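You operate a simulated robot arm through the tools that you are given. There is no shell and no other tool. Be economical: measure what you need, move in short steps, check, and stop when the job is done.

The job below is to be done with a simulated two-armed robot. You get a single attempt, and the scene is never put back.

TASK
Pick up the white bottle with one hand, pass it to the other hand and put it on the cage top. Set down upright: white bottle.

Only the result counts: the job must be done as asked and must still hold three seconds after the hand-in. Knocking over, shifting, dropping, spilling or breaking anything else fails it.

THE ROBOT
Two 7-joint arms with three-finger grippers on one trunk, on a base that drives. Base frame: it is fixed to the floor where the robot stands at the start and does not move with it; the origin is under the middle of the robot, x ahead of it, y to its left, z up. Units: mm, rad, N and s.
The left shoulder is at the start at [82, 126, 1133], the right one opposite. With the tool pointing down near the work surface each hand reaches from about 100 to 720 mm from the robot's upright axis, wherever it stands, measured 20 degrees to its own side. Places, roughly: cage top [2600, 1000, 900]; white bottle [1750, 3250, 1250]. Payload 2.94 kg a hand.
Tool frame (each hand has its own): the origin (TCP) lies between the finger pads and is the grasp point; the fingertips stand 30 mm ahead of it; z points along the fingers, y is the line along which they close. Largest opening 128 mm; the body of the gripper starts 93 mm behind the TCP.
Orientation is that of the tool frame in the base frame, as a unit quaternion [w, x, y, z]. With the fingers straight down and closing along the base's y, the tool's x points along the base's -x, its y along +y and its z along -z.

THE INTERFACE
- The arms move only by the tool arm_command. It takes "left_moves", "right_moves" or both (then of equal length, played together; a hand with none holds still); each is text: rows parted by semicolons, each of 6 numbers parted by spaces: the shift along the tool's x, y, z in mm, then the turn, a rotation vector about the tool's x, y, z in rad. In form: dx dy dz rx ry rz; .... A call has 1 to 12 rows; each row shifts and turns the commanded pose from where the row before left it, along the tool's axes as they then stand. "left_jaw" and "right_jaw" are, for a hand that has rows, the finger opening in mm, from 0 to 128, set as the call begins (left out, the last holds). Rows are played at 5 a second. More than 50 mm and 0.15 rad between two rows, or a gripper value outside its range, and nothing of the call is played. A pose out of reach is approached as far as the arm can. The call stops where the force on the tool passes 40 N (or 10 N more than at its start, if that is more) or the arm is blocked; 0.2 s more then pass. The fingers move at their own pace and stop on an object; they squeeze with about 24 N. The grip force told is the motor's: it shows also when the fingers shut on nothing. Time passes only in rows, and 0.2 s behind the last, so rows that do not move let the fingers close. It gives the time, the measured TCP pose, the force on the tool (base axes), the opening and the grip force at its end, in the units of the frame above (readings bear some noise), with the torque about the TCP (base axes, N m) and any sound that the robot's microphone picked up.
- Cameras (640 x 400 px; columns grow to the right, rows downward): "scene" is now at [215.4, 18, 1305.5]; the picture's right is [0.09, -1.00, 0.00], its down [-0.44, -0.04, -0.89] and it looks along [0.89, 0.08, -0.45] (base axes); focal length 219 px, centre (320, 200). "left" rides on the left gripper at [69, 15, -120] in its tool frame; the picture's right is [-0.21, 0.98, 0.00], its down [-0.82, -0.18, -0.54] and it looks along [-0.53, -0.12, 0.84] (tool axes); focal length 251 px, centre (320, 200). "right" rides on the right gripper at [69, -15, -120] in its tool frame; the picture's right is [0.22, 0.98, 0.00], its down [-0.82, 0.18, -0.54] and it looks along [-0.53, 0.12, 0.84] (tool axes); focal length 251 px, centre (320, 200). There is no depth. A picture from a camera that has moved, and an enlarged one, comes with that camera's place and axes in the base frame and with its lens. The place of the scene camera against the robot may be out by one fixed shift of up to 12 mm in any direction.
- snapshot(camera): a new picture of that camera. The clock stands still meanwhile.
- move_column(by): slides the trunk up (or, below 0, down) by that many mm; the arms and the scene camera ride with it, the base frame stays. It gives what a move gives, with no picture.
- drive_base(legs): drives the robot by 1 to 6 legs, each [ahead, left, turn to the left] in mm, mm and rad, along the robot's own axes; the way and the turn of a leg run together, so that a leg with both is an arc; at most 1500 mm and 3.142 rad a leg. The arms and the cameras ride along, it lands a little off, and it stops where it bumps. It gives what a move gives.
- aim_head(pan, tilt): turns the head with the scene camera to pan (to the left, within 1.396 rad either way) and tilt (down, from -0.506 to 1.204), counted from straight ahead of the robot. It gives what a move gives.
- close_up(camera, box): a new picture of the part [left, top, right, bottom] of that camera's present view, enlarged. The clock stands still meanwhile.
- sign_off(): hands the job in; it is judged then, once.

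Work in short steps. Places have to be worked out from the pictures, the camera data and where the tool is seen: move nearer, look again, correct. Check each grasp and each placing, and mend what went wrong. You have 135 turns and 114 pictures in all, those below and enlarged ones among them. Open the grippers and draw the arms clear of the work before you hand the job in, unless the task says otherwise; then end with one line.

The tools are called after "Request:" as name(argument=value, ...) on one line, values as JSON. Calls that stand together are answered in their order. arm_command: Moves the arms, as the interface text tells. Its arguments: {"type":"object","properties":{"left_moves":{"type":"string"},"left_jaw":{"type":"number"},"right_moves":{"type":"string"},"right_jaw":{"type":"number"}},"required":[]} The other tools are called the same way: move_column (by) slides the trunk up or down; drive_base (legs) drives the base; aim_head (pan, tilt) turns the head that bears the scene camera; snapshot (camera) takes a picture; close_up (camera, box) takes an enlarged picture of a part of a camera's view; sign_off () hands the job in.

At the start:

```text
t: 0.0
left_tcp_pos: [510.3, 243.4, 1163.8]
left_orientation: [0.0, 0.0, 1.0, 0.0]
left_ft_force: [0.5, 0.3, 0.2]
left_torque: [-0.01, -0.01, 0.03]
left_gripper_width: 128.2
left_grasp_force: 0.0
right_tcp_pos: [389.8, -134.8, 1215.3]
right_orientation: [0.001, 0.001, 1.0, 0.001]
right_ft_force: [0.4, -0.1, -0.5]
right_torque: [0.0, 0.01, -0.01]
right_gripper_width: 127.8
right_grasp_force: 0.1
trunk travel left (down, up): [-350.0, 197.0]
robot x, y, heading: [-0.5, -0.4, 0.001]
head pan, tilt: [0.089, 0.463]
```

scene: 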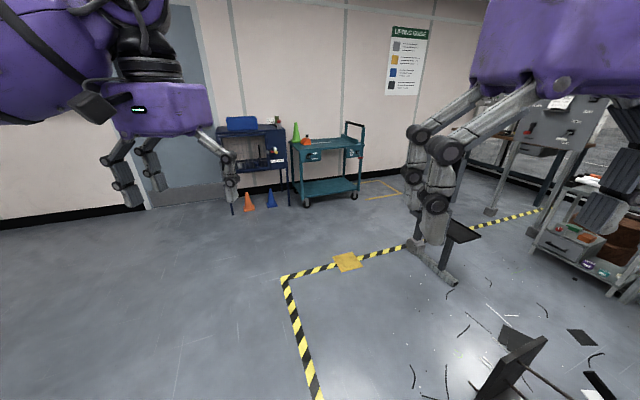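
right: 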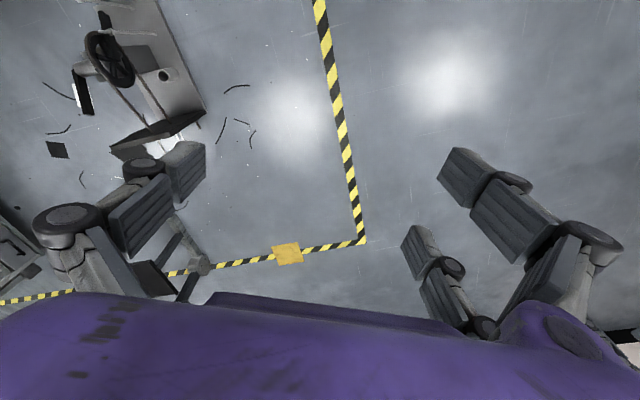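
left: 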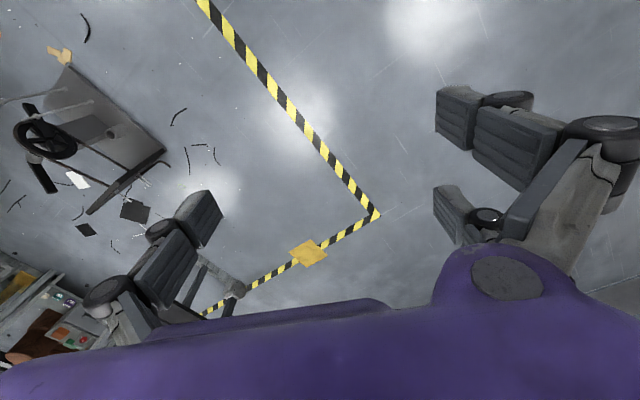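

The scene shows the room ahead; the bottle lies far to the left. I turn the head left to look for it, and look at the region of the cage.

Request:
aim_head(pan=1.08, tilt=0.2)

Request:
snapshot(camera="scene")

Request:
aim_head(pan=0.4, tilt=0.3)

Request:
snapshot(camera="scene")

```text
t: 1.3
left_tcp_pos: [511.7, 243.3, 1164.2]
left_orientation: [0.0, 0.0, 1.0, 0.0]
left_ft_force: [-0.1, 0.0, -0.5]
left_torque: [-0.02, 0.0, -0.02]
left_gripper_width: 127.9
left_grasp_force: 0.0
right_tcp_pos: [390.0, -135.8, 1213.5]
right_orientation: [0.001, 0.001, 1.0, 0.001]
right_ft_force: [0.1, -0.6, 0.0]
right_torque: [-0.01, 0.01, 0.01]
right_gripper_width: 127.7
right_grasp_force: 0.1
trunk travel left (down, up): [-350.0, 197.0]
robot x, y, heading: [-2.2, -0.2, -0.004]
head pan, tilt: [1.08, 0.201]
```

```text
110 pictures are left
camera scene: at [168.0, 92.0, 1329.9], right [0.88, -0.47, 0.0], down [-0.09, -0.18, -0.98], along [0.46, 0.86, -0.2], focal length 219 px, centre (320, 200)
```

scene: 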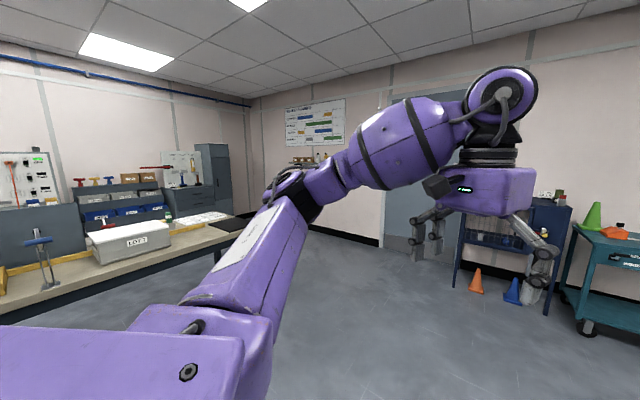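

```text
t: 2.3
left_tcp_pos: [511.3, 244.1, 1164.2]
left_orientation: [0.0, 0.0, 1.0, 0.0]
left_ft_force: [0.2, 0.2, 0.0]
left_torque: [-0.05, -0.02, -0.01]
left_gripper_width: 128.1
left_grasp_force: 0.0
right_tcp_pos: [389.9, -136.3, 1215.1]
right_orientation: [0.001, 0.001, 1.0, 0.001]
right_ft_force: [-1.1, 0.1, -0.1]
right_torque: [0.0, 0.04, -0.03]
right_gripper_width: 128.0
right_grasp_force: 0.0
trunk travel left (down, up): [-350.0, 197.0]
robot x, y, heading: [2.2, 0.5, -0.003]
head pan, tilt: [0.4, 0.3]
```

```text
109 pictures are left
camera scene: at [210.0, 46.2, 1320.6], right [0.39, -0.92, 0.0], down [-0.27, -0.12, -0.96], along [0.88, 0.37, -0.3], focal length 219 px, centre (320, 200)
```

scene: 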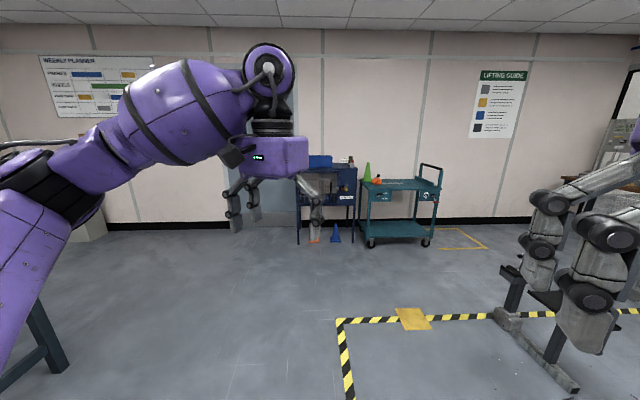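

I compare: the bottle should be near (314,160) in the first view, the cage top near (325,170) in the second. I enlarge the cage there.

Request:
close_up(camera="scene", box=[260, 130, 460, 255])

Request:
aim_head(pan=1.08, tilt=0.2)

Request:
close_up(camera="scene", box=[240, 80, 400, 180])

```text
3.20 times, centred on (360, 192) of scene
camera zoom: at [210.0, 46.2, 1320.6], right [0.39, -0.92, 0.0], down [-0.27, -0.12, -0.96], along [0.88, 0.37, -0.3], focal length 700 px, centre (192, 224)
```

zoom: 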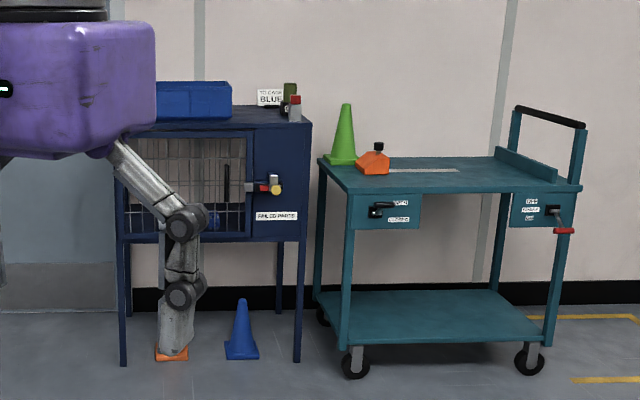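

```text
t: 3.4
left_tcp_pos: [510.3, 243.1, 1162.2]
left_orientation: [-0.001, 0.0, 1.0, 0.001]
left_ft_force: [0.4, -0.1, 0.4]
left_torque: [0.01, 0.01, -0.03]
left_gripper_width: 128.0
left_grasp_force: 0.3
right_tcp_pos: [390.2, -136.2, 1214.2]
right_orientation: [0.0, 0.001, 1.0, 0.001]
right_ft_force: [0.5, -0.2, -0.3]
right_torque: [0.0, -0.02, 0.0]
right_gripper_width: 128.3
right_grasp_force: 0.1
trunk travel left (down, up): [-350.0, 197.0]
robot x, y, heading: [2.0, 3.2, 0.005]
head pan, tilt: [1.08, 0.201]
```

```text
4.00 times, centred on (320, 130) of scene
camera zoom: at [168.0, 92.0, 1329.9], right [0.88, -0.47, 0.0], down [-0.09, -0.18, -0.98], along [0.46, 0.86, -0.2], focal length 875 px, centre (320, 480)
```

zoom: 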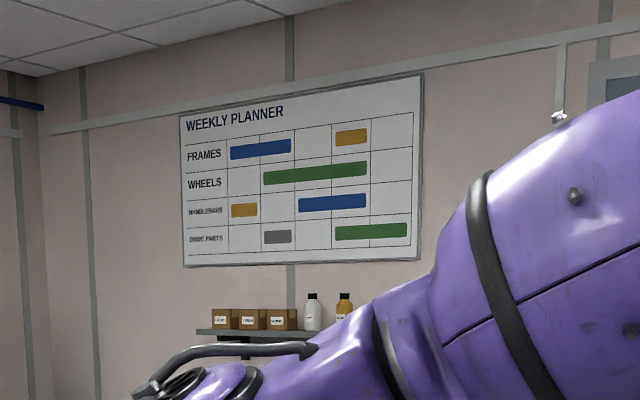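

The white bottle stands on a wall shelf between cardboard boxes and an orange bottle. I turn toward the wall, shift to the shelf's x and drive closer through open floor.

Request:
drive_base(legs=[[0, 0, 1.57], [0, -1500, 0], [0, -200, 0], [1300, 0, 0]])

Request:
aim_head(pan=0, tilt=0.1)

Request:
snapshot(camera="scene")

```text
t: 28.5
left_tcp_pos: [1401.6, 1827.8, 1162.9]
left_orientation: [-0.001, 0.714, -0.7, 0.0]
left_ft_force: [0.1, 0.2, 0.3]
left_torque: [-0.02, -0.02, -0.02]
left_gripper_width: 128.1
left_grasp_force: 0.1
right_tcp_pos: [1781.6, 1715.8, 1215.2]
right_orientation: [0.0, 0.715, -0.699, -0.001]
right_ft_force: [1.1, -0.5, 0.5]
right_torque: [-0.01, 0.02, 0.03]
right_gripper_width: 128.0
right_grasp_force: 0.1
trunk travel left (down, up): [-350.0, 197.0]
robot x, y, heading: [1653.9, 1321.3, 1.595]
head pan, tilt: [1.08, 0.201]
```

```text
t: 29.8
left_tcp_pos: [1399.1, 1828.6, 1162.3]
left_orientation: [0.0, 0.715, -0.699, 0.0]
left_ft_force: [-0.5, -0.2, 0.1]
left_torque: [0.01, 0.0, -0.01]
left_gripper_width: 128.0
left_grasp_force: 0.1
right_tcp_pos: [1781.9, 1714.8, 1214.6]
right_orientation: [0.0, 0.714, -0.7, -0.002]
right_ft_force: [0.1, -0.4, 0.0]
right_torque: [-0.01, 0.02, 0.0]
right_gripper_width: 128.1
right_grasp_force: 0.0
trunk travel left (down, up): [-350.0, 197.0]
robot x, y, heading: [1651.7, 1322.2, 1.589]
head pan, tilt: [0.0, 0.099]
```

```text
106 pictures are left
camera scene: at [1650.3, 1547.7, 1339.3], right [1.0, 0.02, 0.0], down [0.0, -0.1, -1.0], along [-0.02, 0.99, -0.1], focal length 219 px, centre (320, 200)
```

scene: 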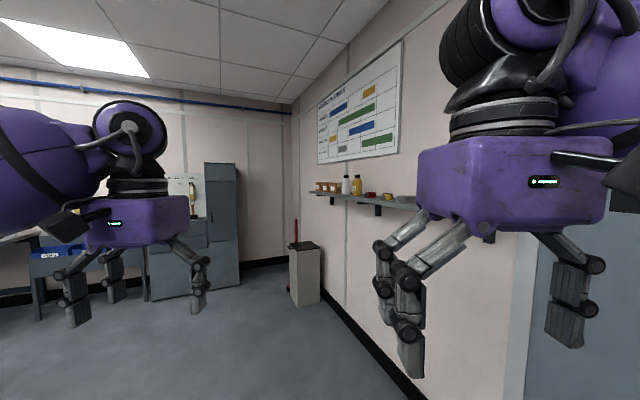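

The wall turns out to run obliquely (about 0.55 rad), and I triangulate the bottle at about (1800, 3240, 1285). I drive to a spot about 1 m in front of it, facing the wall square on.

Request:
drive_base(legs=[[0, 715, 0], [700, 0, 0], [0, 0, -1.04], [250, 593, 0]])

Request:
snapshot(camera="scene")

```text
t: 47.8
left_tcp_pos: [1136.5, 3118.2, 1163.6]
left_orientation: [0.0, -0.273, 0.962, 0.0]
left_ft_force: [0.0, 0.0, -0.3]
left_torque: [0.03, 0.0, 0.03]
left_gripper_width: 128.3
left_grasp_force: 0.1
right_tcp_pos: [1233.3, 2731.5, 1213.6]
right_orientation: [0.0, -0.274, 0.962, 0.001]
right_ft_force: [-0.7, -0.3, 0.4]
right_torque: [0.01, 0.0, -0.03]
right_gripper_width: 128.2
right_grasp_force: 0.1
trunk travel left (down, up): [-350.0, 197.0]
robot x, y, heading: [823.8, 2640.5, 0.552]
head pan, tilt: [0.0, 0.099]
```

```text
105 pictures are left
camera scene: at [1013.9, 2765.6, 1339.3], right [0.53, -0.85, 0.0], down [-0.08, -0.05, -1.0], along [0.85, 0.52, -0.1], focal length 219 px, centre (320, 200)
```

scene: 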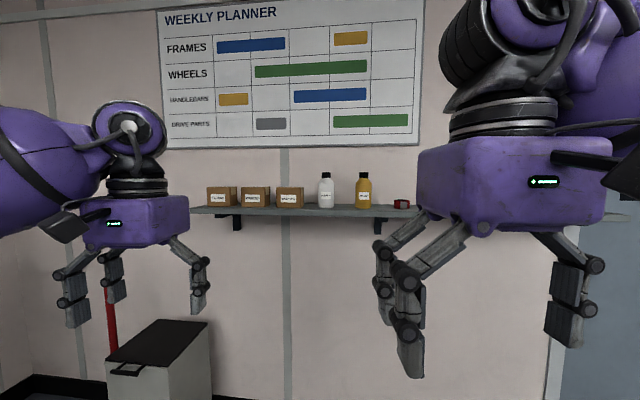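

The view is nearly square on. I enlarge the shelf.

Request:
close_up(camera="scene", box=[190, 140, 430, 290])

Request:
close_up(camera="scene", box=[270, 155, 390, 230])

```text
2.67 times, centred on (310, 215) of scene
camera zoom: at [1013.9, 2765.6, 1339.3], right [0.53, -0.85, 0.0], down [-0.08, -0.05, -1.0], along [0.85, 0.52, -0.1], focal length 583 px, centre (347, 160)
```

zoom: 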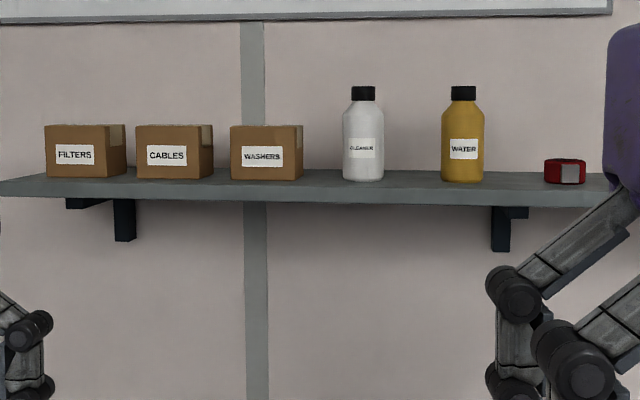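

```text
5.33 times, centred on (330, 192) of scene
camera zoom: at [1013.9, 2765.6, 1339.3], right [0.53, -0.85, 0.0], down [-0.08, -0.05, -1.0], along [0.85, 0.52, -0.1], focal length 1166 px, centre (267, 240)
```

zoom: 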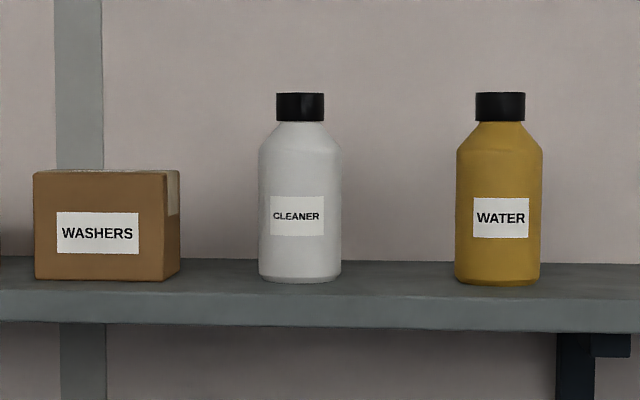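

There is ample room on both sides of the white bottle (about 66 mm wide, 150 tall, base near z 1214). I raise the trunk and pitch the left tool to point forward, 34° downward, for picking.

Request:
move_column(by=130)

Request:
arm_command(left_moves="0 0 0 0 -0.1386 0; 0 0 0 0 -0.1386 0; 0 0 0 0 -0.1386 0; 0 0 0 0 -0.1386 0; 0 0 0 0 -0.1386 0; 0 0 0 0 -0.1386 0; 0 0 0 0 -0.1386 0; 0 0 -30 0 0 0; 0 0 -30 0 0 0")

Request:
snapshot(camera="left")

Request:
snapshot(camera="scene")

```text
t: 49.4
left_tcp_pos: [1138.1, 3118.7, 1290.7]
left_orientation: [-0.001, -0.273, 0.962, -0.001]
left_ft_force: [-0.4, -0.2, 0.3]
left_torque: [-0.01, 0.0, -0.02]
left_gripper_width: 127.8
left_grasp_force: 0.2
right_tcp_pos: [1234.7, 2731.9, 1343.7]
right_orientation: [0.0, -0.273, 0.962, 0.001]
right_ft_force: [0.8, 0.2, -0.5]
right_torque: [-0.04, 0.02, 0.01]
right_gripper_width: 127.9
right_grasp_force: 0.0
trunk travel left (down, up): [-480.0, 67.0]
robot x, y, heading: [830.4, 2645.0, 0.55]
head pan, tilt: [0.0, 0.099]
```

```text
t: 51.4
left_tcp_pos: [1097.1, 3088.5, 1324.4]
left_orientation: [0.448, -0.241, 0.853, 0.115]
left_ft_force: [-2.2, 2.9, 3.3]
left_torque: [-0.23, 0.16, -0.26]
left_gripper_width: 127.7
left_grasp_force: 0.1
right_tcp_pos: [1233.6, 2730.9, 1344.5]
right_orientation: [0.001, -0.273, 0.962, 0.001]
right_ft_force: [0.8, 0.9, -1.0]
right_torque: [-0.17, 0.05, -0.03]
right_gripper_width: 128.0
right_grasp_force: 0.1
trunk travel left (down, up): [-480.0, 67.0]
robot x, y, heading: [827.2, 2639.4, 0.555]
head pan, tilt: [0.0, 0.099]
```

```text
102 pictures are left
camera left: at [971.3, 3031.2, 1336.8], right [-0.4, 0.9, 0.16], down [0.11, -0.12, 0.99], along [0.91, 0.41, -0.05], focal length 251 px, centre (320, 200)
```

left: 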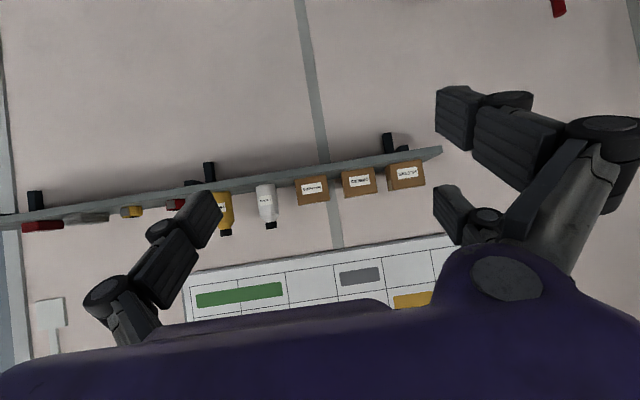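

```text
101 pictures are left
camera scene: at [969.8, 2737.8, 1481.9], right [0.53, -0.85, 0.0], down [-0.08, -0.05, -1.0], along [0.85, 0.52, -0.1], focal length 219 px, centre (320, 200)
```

scene: 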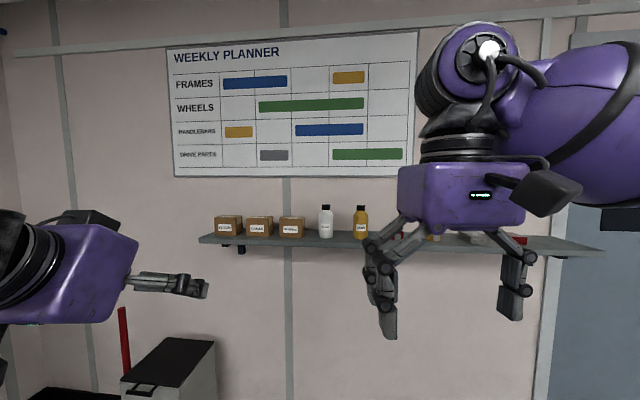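

Triangulating from both cameras puts the bottle near (1784, 3205), base z ≈ 1213. I drive 420 mm ahead and 200 mm right so it ends up in front of the left hand, still well short of the shelf.

Request:
drive_base(legs=[[420, -205, 0]])

Request:
snapshot(camera="left")

Request:
snapshot(camera="scene")

```text
t: 54.2
left_tcp_pos: [1557.7, 3140.7, 1328.5]
left_orientation: [0.447, -0.243, 0.851, 0.127]
left_ft_force: [0.7, -0.1, 0.5]
left_torque: [0.01, -0.02, -0.03]
left_gripper_width: 128.3
left_grasp_force: 0.0
right_tcp_pos: [1698.0, 2780.3, 1344.5]
right_orientation: [0.0, -0.274, 0.962, 0.002]
right_ft_force: [0.3, 0.8, 0.5]
right_torque: [-0.03, -0.04, -0.05]
right_gripper_width: 128.3
right_grasp_force: 0.0
trunk travel left (down, up): [-480.0, 67.0]
robot x, y, heading: [1295.9, 2690.4, 0.555]
head pan, tilt: [0.0, 0.099]
```

```text
100 pictures are left
camera left: at [1433.2, 3081.9, 1339.2], right [-0.41, 0.89, 0.18], down [0.11, -0.14, 0.98], along [0.9, 0.42, -0.04], focal length 251 px, centre (320, 200)
```

left: 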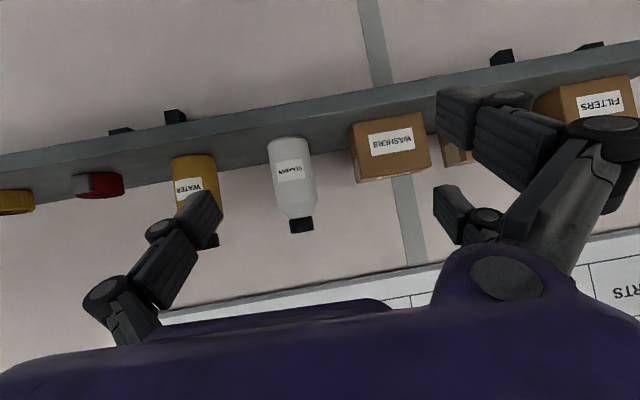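

```text
99 pictures are left
camera scene: at [1434.1, 2787.2, 1481.7], right [0.53, -0.85, 0.0], down [-0.08, -0.05, -1.0], along [0.85, 0.52, -0.1], focal length 219 px, centre (320, 200)
```

scene: 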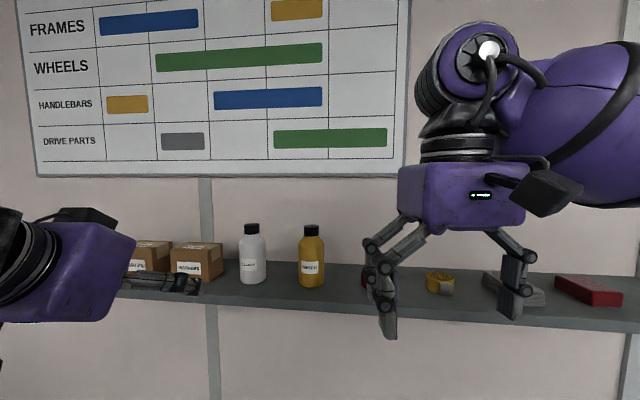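

New fix: the bottle axis is near (1808, 3218), base about 1216. I move the left hand to a pre-grasp about 110 mm short of the axis and at grasp height.

Request:
arm_command(left_moves="-7 -16.5 39 0 0 0; -7 -16.5 39 0 0 0; -7 -16.5 39 0 0 0; -6 -16.5 38 0 0 0", left_jaw=110)

Request:
snapshot(camera="left")

Request:
snapshot(camera="scene")

```text
t: 55.2
left_tcp_pos: [1717.9, 3163.3, 1261.3]
left_orientation: [0.446, -0.243, 0.852, 0.126]
left_ft_force: [0.0, 0.1, 0.1]
left_torque: [0.01, 0.0, -0.02]
left_gripper_width: 109.9
left_grasp_force: 0.0
right_tcp_pos: [1700.8, 2782.0, 1343.0]
right_orientation: [-0.001, -0.274, 0.962, 0.001]
right_ft_force: [-1.6, 0.7, -0.1]
right_torque: [-0.01, 0.03, 0.03]
right_gripper_width: 128.1
right_grasp_force: 0.0
trunk travel left (down, up): [-480.0, 67.0]
robot x, y, heading: [1294.7, 2689.8, 0.558]
head pan, tilt: [0.0, 0.099]
```

```text
98 pictures are left
camera left: at [1592.8, 3104.1, 1272.5], right [-0.41, 0.89, 0.17], down [0.11, -0.14, 0.98], along [0.9, 0.42, -0.04], focal length 251 px, centre (320, 200)
```

left: 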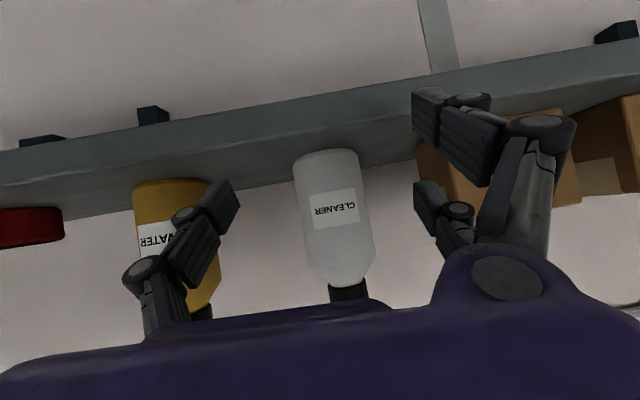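

```text
97 pictures are left
camera scene: at [1437.4, 2788.9, 1481.1], right [0.53, -0.85, 0.0], down [-0.09, -0.05, -0.99], along [0.85, 0.52, -0.1], focal length 219 px, centre (320, 200)
```

scene: 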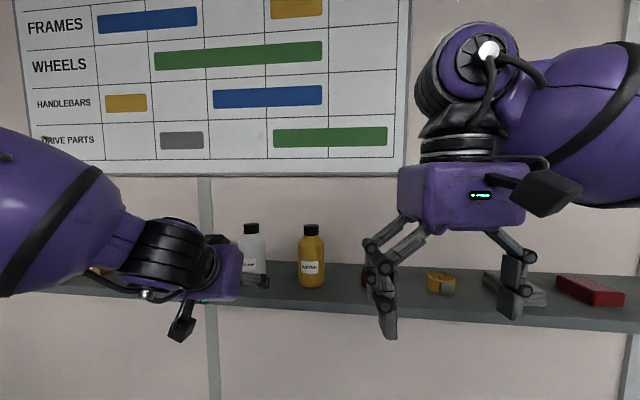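

The bottle's axis lines up laterally with the TCP's forward line (px ~333 vs predicted 333). I advance 105 mm horizontally in steps.

Request:
arm_command(left_moves="-15 0 22 0 0 0; -15 0 22 0 0 0; -15 0 21.5 0 0 0; -15 0 21.5 0 0 0")

Request:
snapshot(camera="left")

Request:
snapshot(camera="scene")

```text
t: 56.2
left_tcp_pos: [1806.4, 3216.6, 1260.0]
left_orientation: [0.446, -0.243, 0.852, 0.127]
left_ft_force: [-0.2, 0.5, 0.0]
left_torque: [-0.01, 0.01, -0.01]
left_gripper_width: 110.1
left_grasp_force: 0.2
right_tcp_pos: [1699.5, 2782.6, 1343.7]
right_orientation: [-0.001, -0.274, 0.962, 0.001]
right_ft_force: [1.3, 0.8, -0.8]
right_torque: [-0.04, 0.01, -0.01]
right_gripper_width: 128.0
right_grasp_force: 0.1
trunk travel left (down, up): [-480.0, 67.0]
robot x, y, heading: [1296.5, 2689.4, 0.557]
head pan, tilt: [0.0, 0.099]
```

```text
96 pictures are left
camera left: at [1681.5, 3157.6, 1272.2], right [-0.41, 0.89, 0.18], down [0.11, -0.14, 0.98], along [0.9, 0.42, -0.04], focal length 251 px, centre (320, 200)
```

left: 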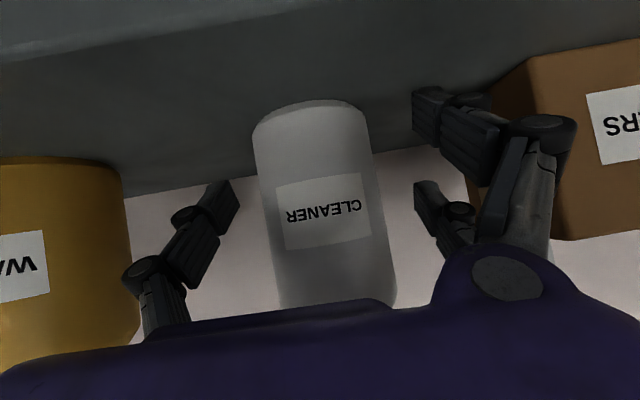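

```text
95 pictures are left
camera scene: at [1436.3, 2788.4, 1481.3], right [0.53, -0.85, 0.0], down [-0.09, -0.05, -0.99], along [0.85, 0.52, -0.1], focal length 219 px, centre (320, 200)
```

scene: 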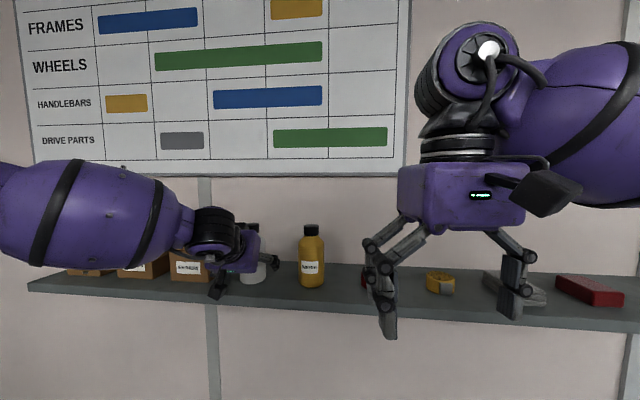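

The bottle sits between the fingers; the width ratio suggests the axis is slightly deeper. I go 12 mm further and close.

Request:
arm_command(left_moves="-7 0 10 0 0 0")

Request:
arm_command(left_moves="0 0 0 0 0 0; 0 0 0 0 0 0; 0 0 0 0 0 0; 0 0 0 0 0 0", left_jaw=20)

Request:
snapshot(camera="left")

```text
t: 56.6
left_tcp_pos: [1816.6, 3223.0, 1260.2]
left_orientation: [0.446, -0.243, 0.852, 0.127]
left_ft_force: [-0.6, -0.2, -0.6]
left_torque: [-0.03, 0.01, -0.01]
left_gripper_width: 109.6
left_grasp_force: 0.0
right_tcp_pos: [1698.7, 2781.6, 1343.9]
right_orientation: [0.0, -0.274, 0.962, 0.001]
right_ft_force: [-0.2, 0.6, 0.1]
right_torque: [0.01, 0.07, -0.02]
right_gripper_width: 127.8
right_grasp_force: 0.2
trunk travel left (down, up): [-480.0, 67.0]
robot x, y, heading: [1294.7, 2685.8, 0.555]
head pan, tilt: [0.0, 0.099]
```

```text
t: 57.6
left_tcp_pos: [1812.5, 3222.7, 1266.1]
left_orientation: [0.451, -0.243, 0.849, 0.129]
left_ft_force: [-6.7, 8.4, 26.4]
left_torque: [1.19, 0.82, 0.0]
left_gripper_width: 64.0
left_grasp_force: 23.8
right_tcp_pos: [1694.0, 2779.5, 1346.2]
right_orientation: [0.001, -0.273, 0.962, 0.001]
right_ft_force: [-0.3, -0.2, 0.0]
right_torque: [-0.02, -0.04, -0.01]
right_gripper_width: 127.9
right_grasp_force: 0.3
trunk travel left (down, up): [-480.0, 67.0]
robot x, y, heading: [1294.0, 2686.4, 0.557]
head pan, tilt: [0.0, 0.099]
```

```text
94 pictures are left
camera left: at [1687.7, 3163.4, 1276.4], right [-0.41, 0.89, 0.18], down [0.11, -0.15, 0.98], along [0.9, 0.43, -0.03], focal length 251 px, centre (320, 200)
```

left: 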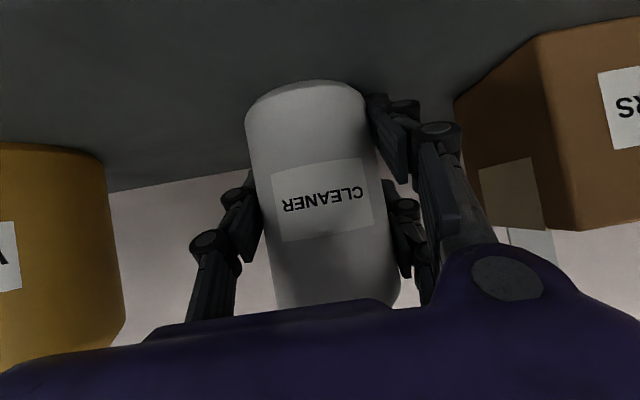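

Bottle gripped (64 mm, 24 N), with an upward reaction from the shelf. I lift straight up in small steps.

Request:
arm_command(left_moves="-8.2 0 -5.7 0 0 0; -8.2 0 -5.7 0 0 0; -16.4 0 -11.4 0 0 0; -16.4 0 -11.4 0 0 0")

Request:
snapshot(camera="left")

Request:
snapshot(camera="scene")

```text
t: 58.6
left_tcp_pos: [1816.3, 3220.9, 1320.8]
left_orientation: [0.447, -0.242, 0.852, 0.127]
left_ft_force: [-0.6, 0.6, -4.2]
left_torque: [0.0, 0.0, 0.02]
left_gripper_width: 64.0
left_grasp_force: 23.9
right_tcp_pos: [1698.5, 2781.5, 1343.2]
right_orientation: [0.001, -0.274, 0.962, 0.001]
right_ft_force: [-0.4, -1.1, 0.9]
right_torque: [0.01, 0.0, -0.02]
right_gripper_width: 128.0
right_grasp_force: 0.1
trunk travel left (down, up): [-480.0, 67.0]
robot x, y, heading: [1295.5, 2695.1, 0.555]
head pan, tilt: [0.0, 0.099]
```

```text
93 pictures are left
camera left: at [1690.5, 3163.1, 1332.6], right [-0.41, 0.89, 0.18], down [0.12, -0.14, 0.98], along [0.9, 0.42, -0.05], focal length 251 px, centre (320, 200)
```

left: 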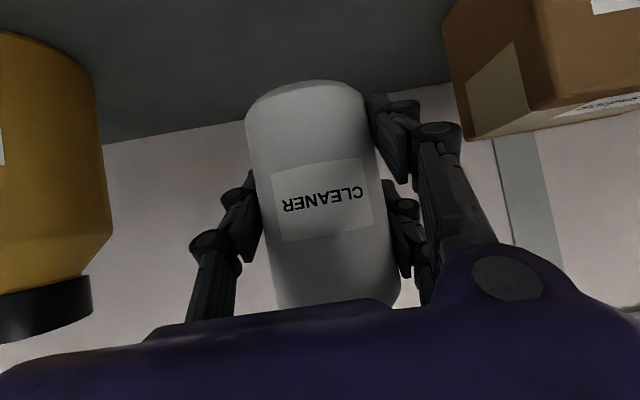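

```text
92 pictures are left
camera scene: at [1435.4, 2787.4, 1481.5], right [0.53, -0.85, 0.0], down [-0.08, -0.05, -0.99], along [0.85, 0.52, -0.1], focal length 219 px, centre (320, 200)
```

scene: 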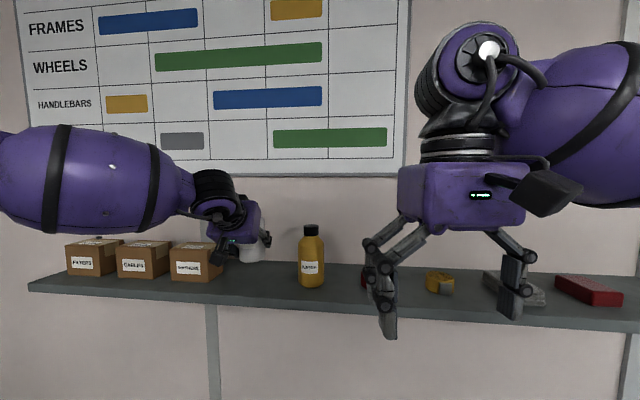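

The bottle is held (about 4 N weight) and clear. I back away from the wall.

Request:
drive_base(legs=[[-500, 0, 0]])

Request:
snapshot(camera="scene")

```text
t: 61.5
left_tcp_pos: [1388.8, 2958.7, 1321.4]
left_orientation: [0.446, -0.243, 0.852, 0.128]
left_ft_force: [0.3, -0.5, -3.1]
left_torque: [-0.02, 0.0, 0.0]
left_gripper_width: 64.0
left_grasp_force: 24.1
right_tcp_pos: [1272.4, 2516.5, 1343.8]
right_orientation: [0.001, -0.274, 0.962, 0.0]
right_ft_force: [0.6, -0.3, 0.1]
right_torque: [0.01, -0.01, 0.02]
right_gripper_width: 128.0
right_grasp_force: 0.1
trunk travel left (down, up): [-480.0, 67.0]
robot x, y, heading: [866.7, 2427.4, 0.556]
head pan, tilt: [0.0, 0.099]
```

```text
91 pictures are left
camera scene: at [1008.5, 2522.9, 1481.4], right [0.53, -0.85, 0.0], down [-0.09, -0.05, -0.99], along [0.84, 0.53, -0.1], focal length 219 px, centre (320, 200)
```

scene: 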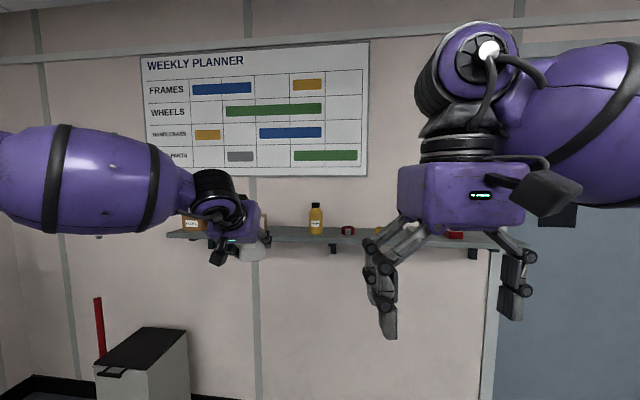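

I bring the left hand in toward the middle of the robot for the handover: local about (520 ahead, 60 left, z 1180).

Request:
arm_command(left_moves="38.6 -19.2 -14.7 0 0 0; 38.6 -19.2 -14.7 0 0 0; 38.6 -19.2 -14.7 0 0 0; 38.6 -19.2 -14.7 0 0 0; 38.6 -19.2 -14.7 0 0 0; 38.6 -19.2 -14.7 0 0 0")

Request:
aim_head(pan=0, tilt=0.6)

Request:
snapshot(camera="scene")

Request:
snapshot(camera="right")

```text
t: 63.0
left_tcp_pos: [1263.8, 2767.8, 1193.6]
left_orientation: [0.447, -0.244, 0.851, 0.127]
left_ft_force: [-1.4, 1.3, -3.1]
left_torque: [0.04, -0.03, 0.0]
left_gripper_width: 64.1
left_grasp_force: 24.1
left hand out of reach, approached as far as the arm can: row 6
right_tcp_pos: [1271.1, 2517.2, 1343.8]
right_orientation: [0.0, -0.274, 0.962, 0.001]
right_ft_force: [-0.3, -0.3, -0.5]
right_torque: [0.01, -0.02, 0.02]
right_gripper_width: 127.9
right_grasp_force: 0.1
trunk travel left (down, up): [-480.0, 67.0]
robot x, y, heading: [869.6, 2424.3, 0.552]
head pan, tilt: [0.0, 0.099]
```

```text
t: 63.9
left_tcp_pos: [1265.3, 2767.0, 1193.4]
left_orientation: [0.447, -0.243, 0.851, 0.128]
left_ft_force: [0.3, 0.1, -3.4]
left_torque: [0.0, -0.02, 0.0]
left_gripper_width: 64.1
left_grasp_force: 24.1
right_tcp_pos: [1271.0, 2518.0, 1343.8]
right_orientation: [-0.001, -0.273, 0.962, 0.001]
right_ft_force: [0.5, -0.2, -1.0]
right_torque: [0.0, -0.01, -0.02]
right_gripper_width: 128.0
right_grasp_force: 0.1
trunk travel left (down, up): [-480.0, 67.0]
robot x, y, heading: [868.2, 2425.8, 0.558]
head pan, tilt: [0.0, 0.6]
```

```text
90 pictures are left
camera scene: at [1004.8, 2520.5, 1435.4], right [0.53, -0.85, 0.0], down [-0.48, -0.3, -0.83], along [0.7, 0.44, -0.56], focal length 219 px, centre (320, 200)
```

scene: 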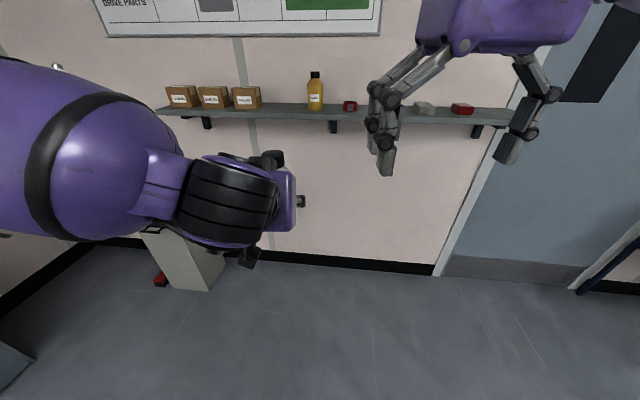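

```text
89 pictures are left
camera right: at [1221.2, 2465.9, 1464.3], right [-0.7, 0.72, 0.0], down [0.6, 0.59, 0.54], along [0.39, 0.38, -0.84], focal length 251 px, centre (320, 200)
```

right: 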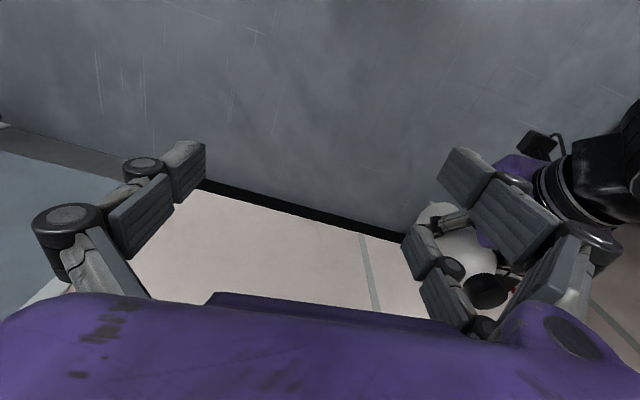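

The left hand reached its limit at local (517, 80); I undo its last row. In the left camera's geometry the bottle axis sits at the TCP with the base 47 mm below it. I raise the right hand and tilt it 0.3 rad so its camera side stays away from the left wrist.

Request:
arm_command(left_moves="-38.6 19.2 14.7 0 0 0; 0 0 0 0 0 0; 0 0 0 0 0 0", right_moves="0 0 -25 0 0.15 0; 0 0 -25 0 0.15 0; 0 0 0 0 0 0")

Request:
aim_head(pan=-0.1, tilt=0.3)

Request:
snapshot(camera="scene")

Request:
snapshot(camera="left")

Request:
snapshot(camera="right")

```text
t: 64.7
left_tcp_pos: [1283.9, 2801.5, 1218.8]
left_orientation: [0.446, -0.243, 0.852, 0.127]
left_ft_force: [-0.2, -0.5, -3.6]
left_torque: [0.02, 0.02, 0.0]
left_gripper_width: 64.0
left_grasp_force: 24.1
right_tcp_pos: [1275.9, 2516.4, 1396.1]
right_orientation: [-0.143, -0.271, 0.951, -0.039]
right_ft_force: [-1.0, 1.0, -0.1]
right_torque: [0.01, 0.04, 0.03]
right_gripper_width: 127.9
right_grasp_force: 0.0
trunk travel left (down, up): [-480.0, 67.0]
robot x, y, heading: [866.5, 2427.6, 0.557]
head pan, tilt: [0.0, 0.6]
```

```text
t: 65.5
left_tcp_pos: [1283.8, 2802.1, 1218.2]
left_orientation: [0.447, -0.243, 0.852, 0.128]
left_ft_force: [-0.1, -0.2, -3.8]
left_torque: [0.01, -0.02, 0.02]
left_gripper_width: 64.0
left_grasp_force: 24.0
right_tcp_pos: [1274.2, 2517.8, 1395.9]
right_orientation: [-0.144, -0.271, 0.951, -0.04]
right_ft_force: [-0.5, -0.6, 0.2]
right_torque: [0.03, -0.04, 0.03]
right_gripper_width: 128.3
right_grasp_force: 0.1
trunk travel left (down, up): [-480.0, 67.0]
robot x, y, heading: [869.1, 2422.7, 0.551]
head pan, tilt: [-0.099, 0.3]
```

```text
88 pictures are left
camera scene: at [1013.3, 2515.0, 1462.8], right [0.44, -0.9, 0.0], down [-0.27, -0.13, -0.95], along [0.86, 0.42, -0.3], focal length 219 px, centre (320, 200)
```

scene: 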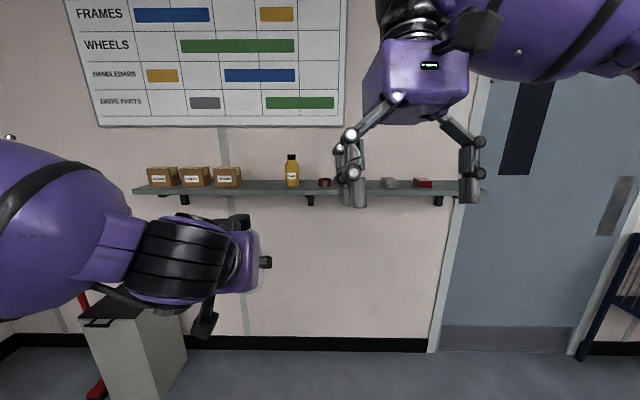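

```text
87 pictures are left
camera left: at [1158.9, 2742.9, 1229.6], right [-0.41, 0.89, 0.18], down [0.11, -0.14, 0.98], along [0.9, 0.43, -0.04], focal length 251 px, centre (320, 200)
```

left: 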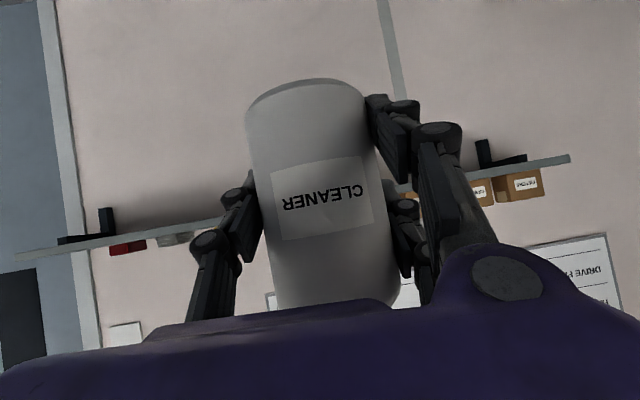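

```text
86 pictures are left
camera right: at [1257.5, 2486.9, 1530.0], right [-0.69, 0.72, 0.07], down [0.71, 0.65, 0.28], along [0.16, 0.24, -0.96], focal length 251 px, centre (320, 200)
```

right: 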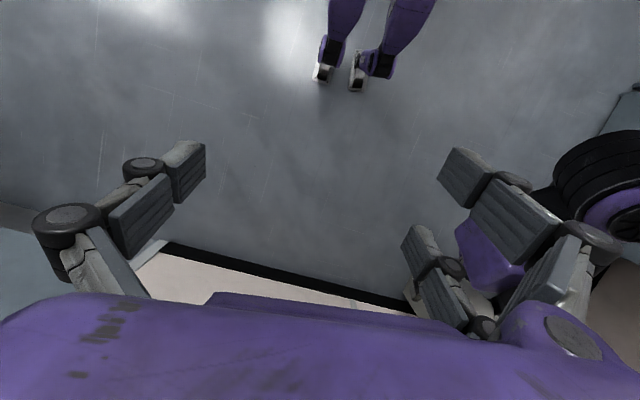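

Bottle held firmly at the same place. I move the right hand ahead first, then left to hover over the bottle (fingertips ~40 mm above the cap).

Request:
arm_command(right_moves="-40 0 -11 0 0 0; -40 0 -11 0 0 0; -40 0 -11 0 0 0; -40 0 -11 0 0 0; 0 40 0 0 0 0; 0 40 0 0 0 0; 0 40 0 0 0 0; 0 40 0 0 0 0; 0 30 0 0 0 0")

Request:
snapshot(camera="scene")

Request:
snapshot(camera="right")

Request:
snapshot(camera="left")

```text
t: 67.5
left_tcp_pos: [1282.8, 2803.0, 1218.2]
left_orientation: [0.448, -0.243, 0.851, 0.127]
left_ft_force: [-0.2, -0.8, -3.3]
left_torque: [0.0, -0.02, 0.0]
left_gripper_width: 63.9
left_grasp_force: 24.5
right_tcp_pos: [1313.7, 2770.3, 1390.2]
right_orientation: [-0.144, -0.271, 0.951, -0.04]
right_ft_force: [0.5, 0.2, -0.2]
right_torque: [-0.01, -0.01, 0.0]
right_gripper_width: 128.1
right_grasp_force: 0.1
trunk travel left (down, up): [-480.0, 67.0]
robot x, y, heading: [869.3, 2425.2, 0.554]
head pan, tilt: [-0.099, 0.3]
```

```text
85 pictures are left
camera scene: at [1011.9, 2516.4, 1463.0], right [0.44, -0.9, 0.0], down [-0.26, -0.13, -0.96], along [0.86, 0.42, -0.3], focal length 219 px, centre (320, 200)
```

scene: 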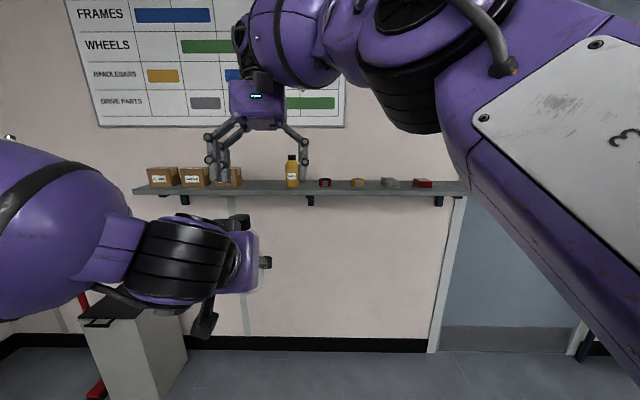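

```text
84 pictures are left
camera right: at [1295.7, 2739.7, 1524.7], right [-0.69, 0.72, 0.06], down [0.71, 0.65, 0.28], along [0.16, 0.24, -0.96], focal length 251 px, centre (320, 200)
```

right: 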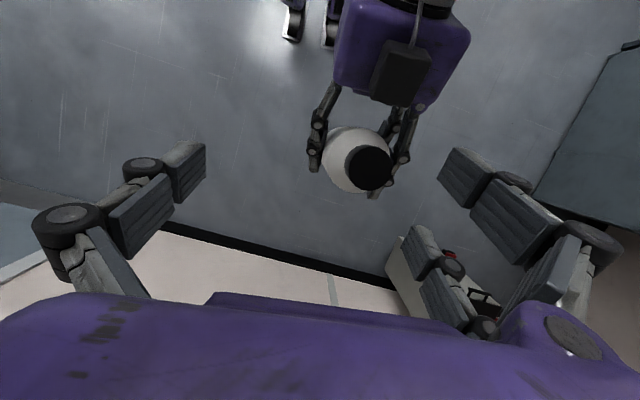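

```text
83 pictures are left
camera left: at [1157.7, 2744.1, 1229.7], right [-0.41, 0.89, 0.18], down [0.11, -0.14, 0.98], along [0.9, 0.43, -0.04], focal length 251 px, centre (320, 200)
```

left: 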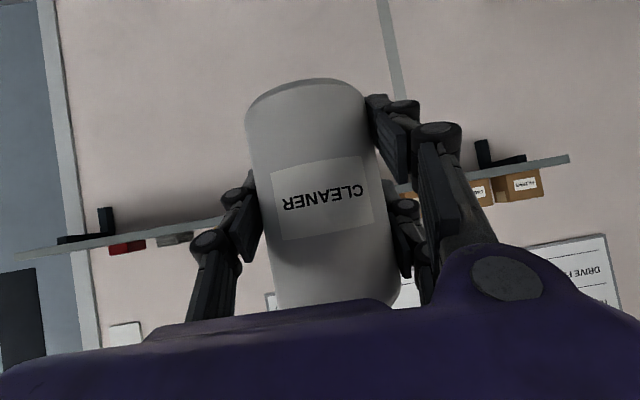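

The right camera confirms the cap at (1282, 2800), matching the left TCP. I shift left 43 mm and descend half way, then check.

Request:
arm_command(right_moves="0 43 0 0 0 0; -7.4 0 24.8 0 0 0; -7.4 0 24.8 0 0 0")

Request:
snapshot(camera="right")

Request:
snapshot(camera="scene")

```text
t: 68.3
left_tcp_pos: [1285.0, 2801.9, 1219.1]
left_orientation: [0.446, -0.243, 0.852, 0.127]
left_ft_force: [-0.1, -0.1, -2.9]
left_torque: [0.03, -0.02, 0.02]
left_gripper_width: 64.1
left_grasp_force: 23.6
right_tcp_pos: [1296.6, 2789.2, 1336.7]
right_orientation: [-0.143, -0.271, 0.951, -0.039]
right_ft_force: [0.2, 0.4, -1.2]
right_torque: [-0.01, -0.02, 0.01]
right_gripper_width: 128.0
right_grasp_force: 0.1
right hand out of reach, approached as far as the arm can: row 1
trunk travel left (down, up): [-480.0, 67.0]
robot x, y, heading: [867.8, 2426.2, 0.56]
head pan, tilt: [-0.099, 0.3]
```

```text
82 pictures are left
camera right: at [1279.6, 2758.9, 1471.6], right [-0.69, 0.72, 0.07], down [0.71, 0.65, 0.28], along [0.16, 0.24, -0.96], focal length 251 px, centre (320, 200)
```

right: 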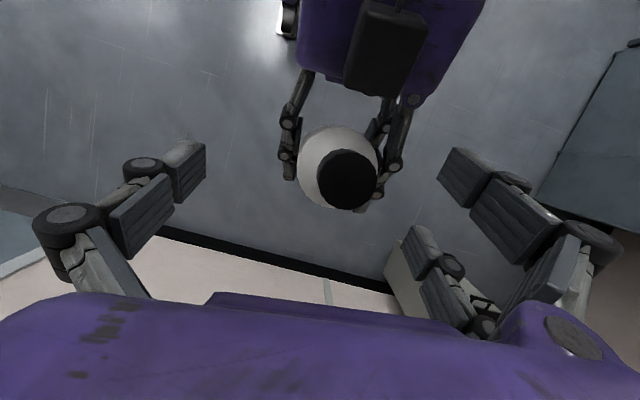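

```text
81 pictures are left
camera scene: at [1014.6, 2515.0, 1462.7], right [0.44, -0.9, 0.0], down [-0.27, -0.13, -0.95], along [0.86, 0.42, -0.3], focal length 219 px, centre (320, 200)
```

scene: 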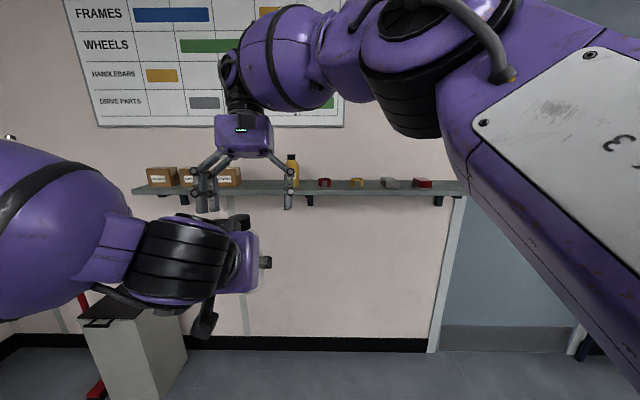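

The right hand fell ~20 mm short at its reach limit. I give it a settling row and move the left hand 15 mm toward it instead.

Request:
arm_command(left_moves="0 -8 0 0 0 0; 0 -7 0 0 0 0; 0 0 0 0 0 0", right_moves="0 0 0 0 0 0; 0 0 0 0 0 0; 0 0 0 0 0 0")

Request:
snapshot(camera="right")

```text
t: 69.1
left_tcp_pos: [1292.4, 2789.0, 1219.0]
left_orientation: [0.447, -0.244, 0.851, 0.128]
left_ft_force: [-0.1, 0.8, -3.3]
left_torque: [0.03, -0.01, 0.02]
left_gripper_width: 63.9
left_grasp_force: 24.1
right_tcp_pos: [1295.0, 2788.7, 1338.6]
right_orientation: [-0.143, -0.271, 0.951, -0.04]
right_ft_force: [-0.2, 0.6, 0.3]
right_torque: [-0.01, -0.03, -0.04]
right_gripper_width: 128.1
right_grasp_force: 0.0
trunk travel left (down, up): [-480.0, 67.0]
robot x, y, heading: [867.7, 2421.6, 0.558]
head pan, tilt: [-0.099, 0.3]
```

```text
80 pictures are left
camera right: at [1277.7, 2759.0, 1472.4], right [-0.69, 0.72, 0.07], down [0.71, 0.65, 0.28], along [0.16, 0.24, -0.96], focal length 251 px, centre (320, 200)
```

right: 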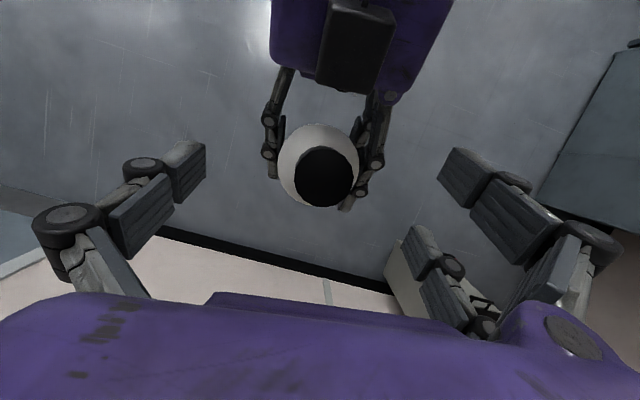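

Now both hands are aligned within 2 mm. I descend the right hand 51 mm around the bottle's upper body, staying above the left fingers.

Request:
arm_command(right_moves="-7 0.5 15.7 0 0 0; -7 0.5 15.7 0 0 0; -7 0.5 15.7 0 0 0; 0 0 0 0 0 0")

Request:
snapshot(camera="right")

Request:
snapshot(camera="left")

Request:
snapshot(camera="scene")

```text
t: 70.1
left_tcp_pos: [1293.1, 2790.4, 1217.4]
left_orientation: [0.447, -0.244, 0.851, 0.128]
left_ft_force: [0.3, -0.6, -3.4]
left_torque: [0.0, -0.01, 0.01]
left_gripper_width: 63.9
left_grasp_force: 23.9
right_tcp_pos: [1299.9, 2794.1, 1286.9]
right_orientation: [-0.143, -0.271, 0.951, -0.039]
right_ft_force: [-0.2, -1.2, 0.0]
right_torque: [-0.01, 0.0, 0.0]
right_gripper_width: 128.0
right_grasp_force: 0.0
trunk travel left (down, up): [-480.0, 67.0]
robot x, y, heading: [866.1, 2424.4, 0.553]
head pan, tilt: [-0.099, 0.3]
```

```text
79 pictures are left
camera right: at [1282.6, 2763.7, 1421.4], right [-0.69, 0.72, 0.06], down [0.71, 0.65, 0.28], along [0.16, 0.24, -0.96], focal length 251 px, centre (320, 200)
```

right: 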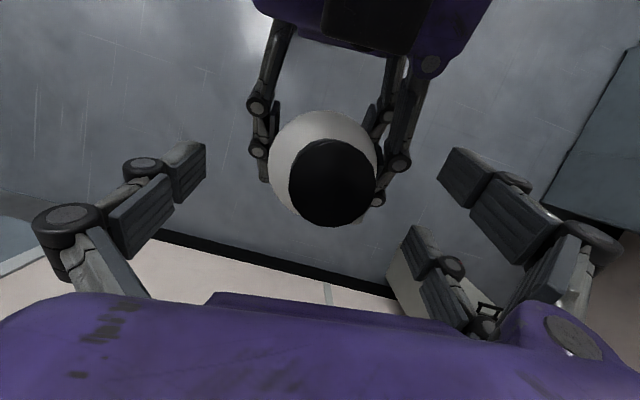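

```text
78 pictures are left
camera left: at [1167.8, 2730.1, 1229.5], right [-0.41, 0.89, 0.18], down [0.11, -0.14, 0.98], along [0.9, 0.43, -0.04], focal length 251 px, centre (320, 200)
```

left: 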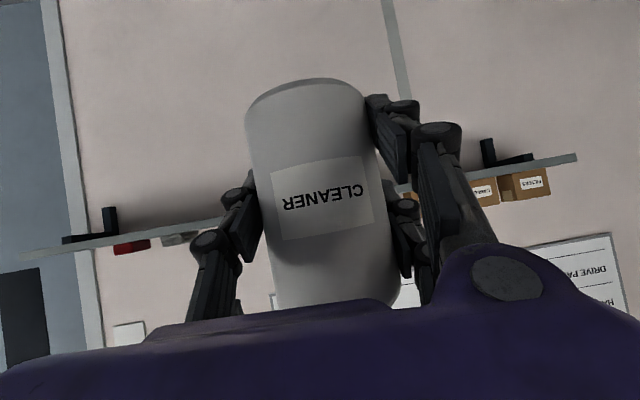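

```text
77 pictures are left
camera scene: at [1013.0, 2514.9, 1463.0], right [0.44, -0.9, 0.0], down [-0.27, -0.13, -0.96], along [0.86, 0.42, -0.3], focal length 219 px, centre (320, 200)
```

scene: 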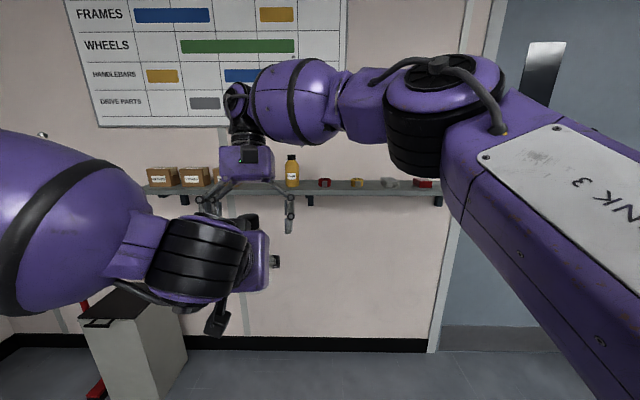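

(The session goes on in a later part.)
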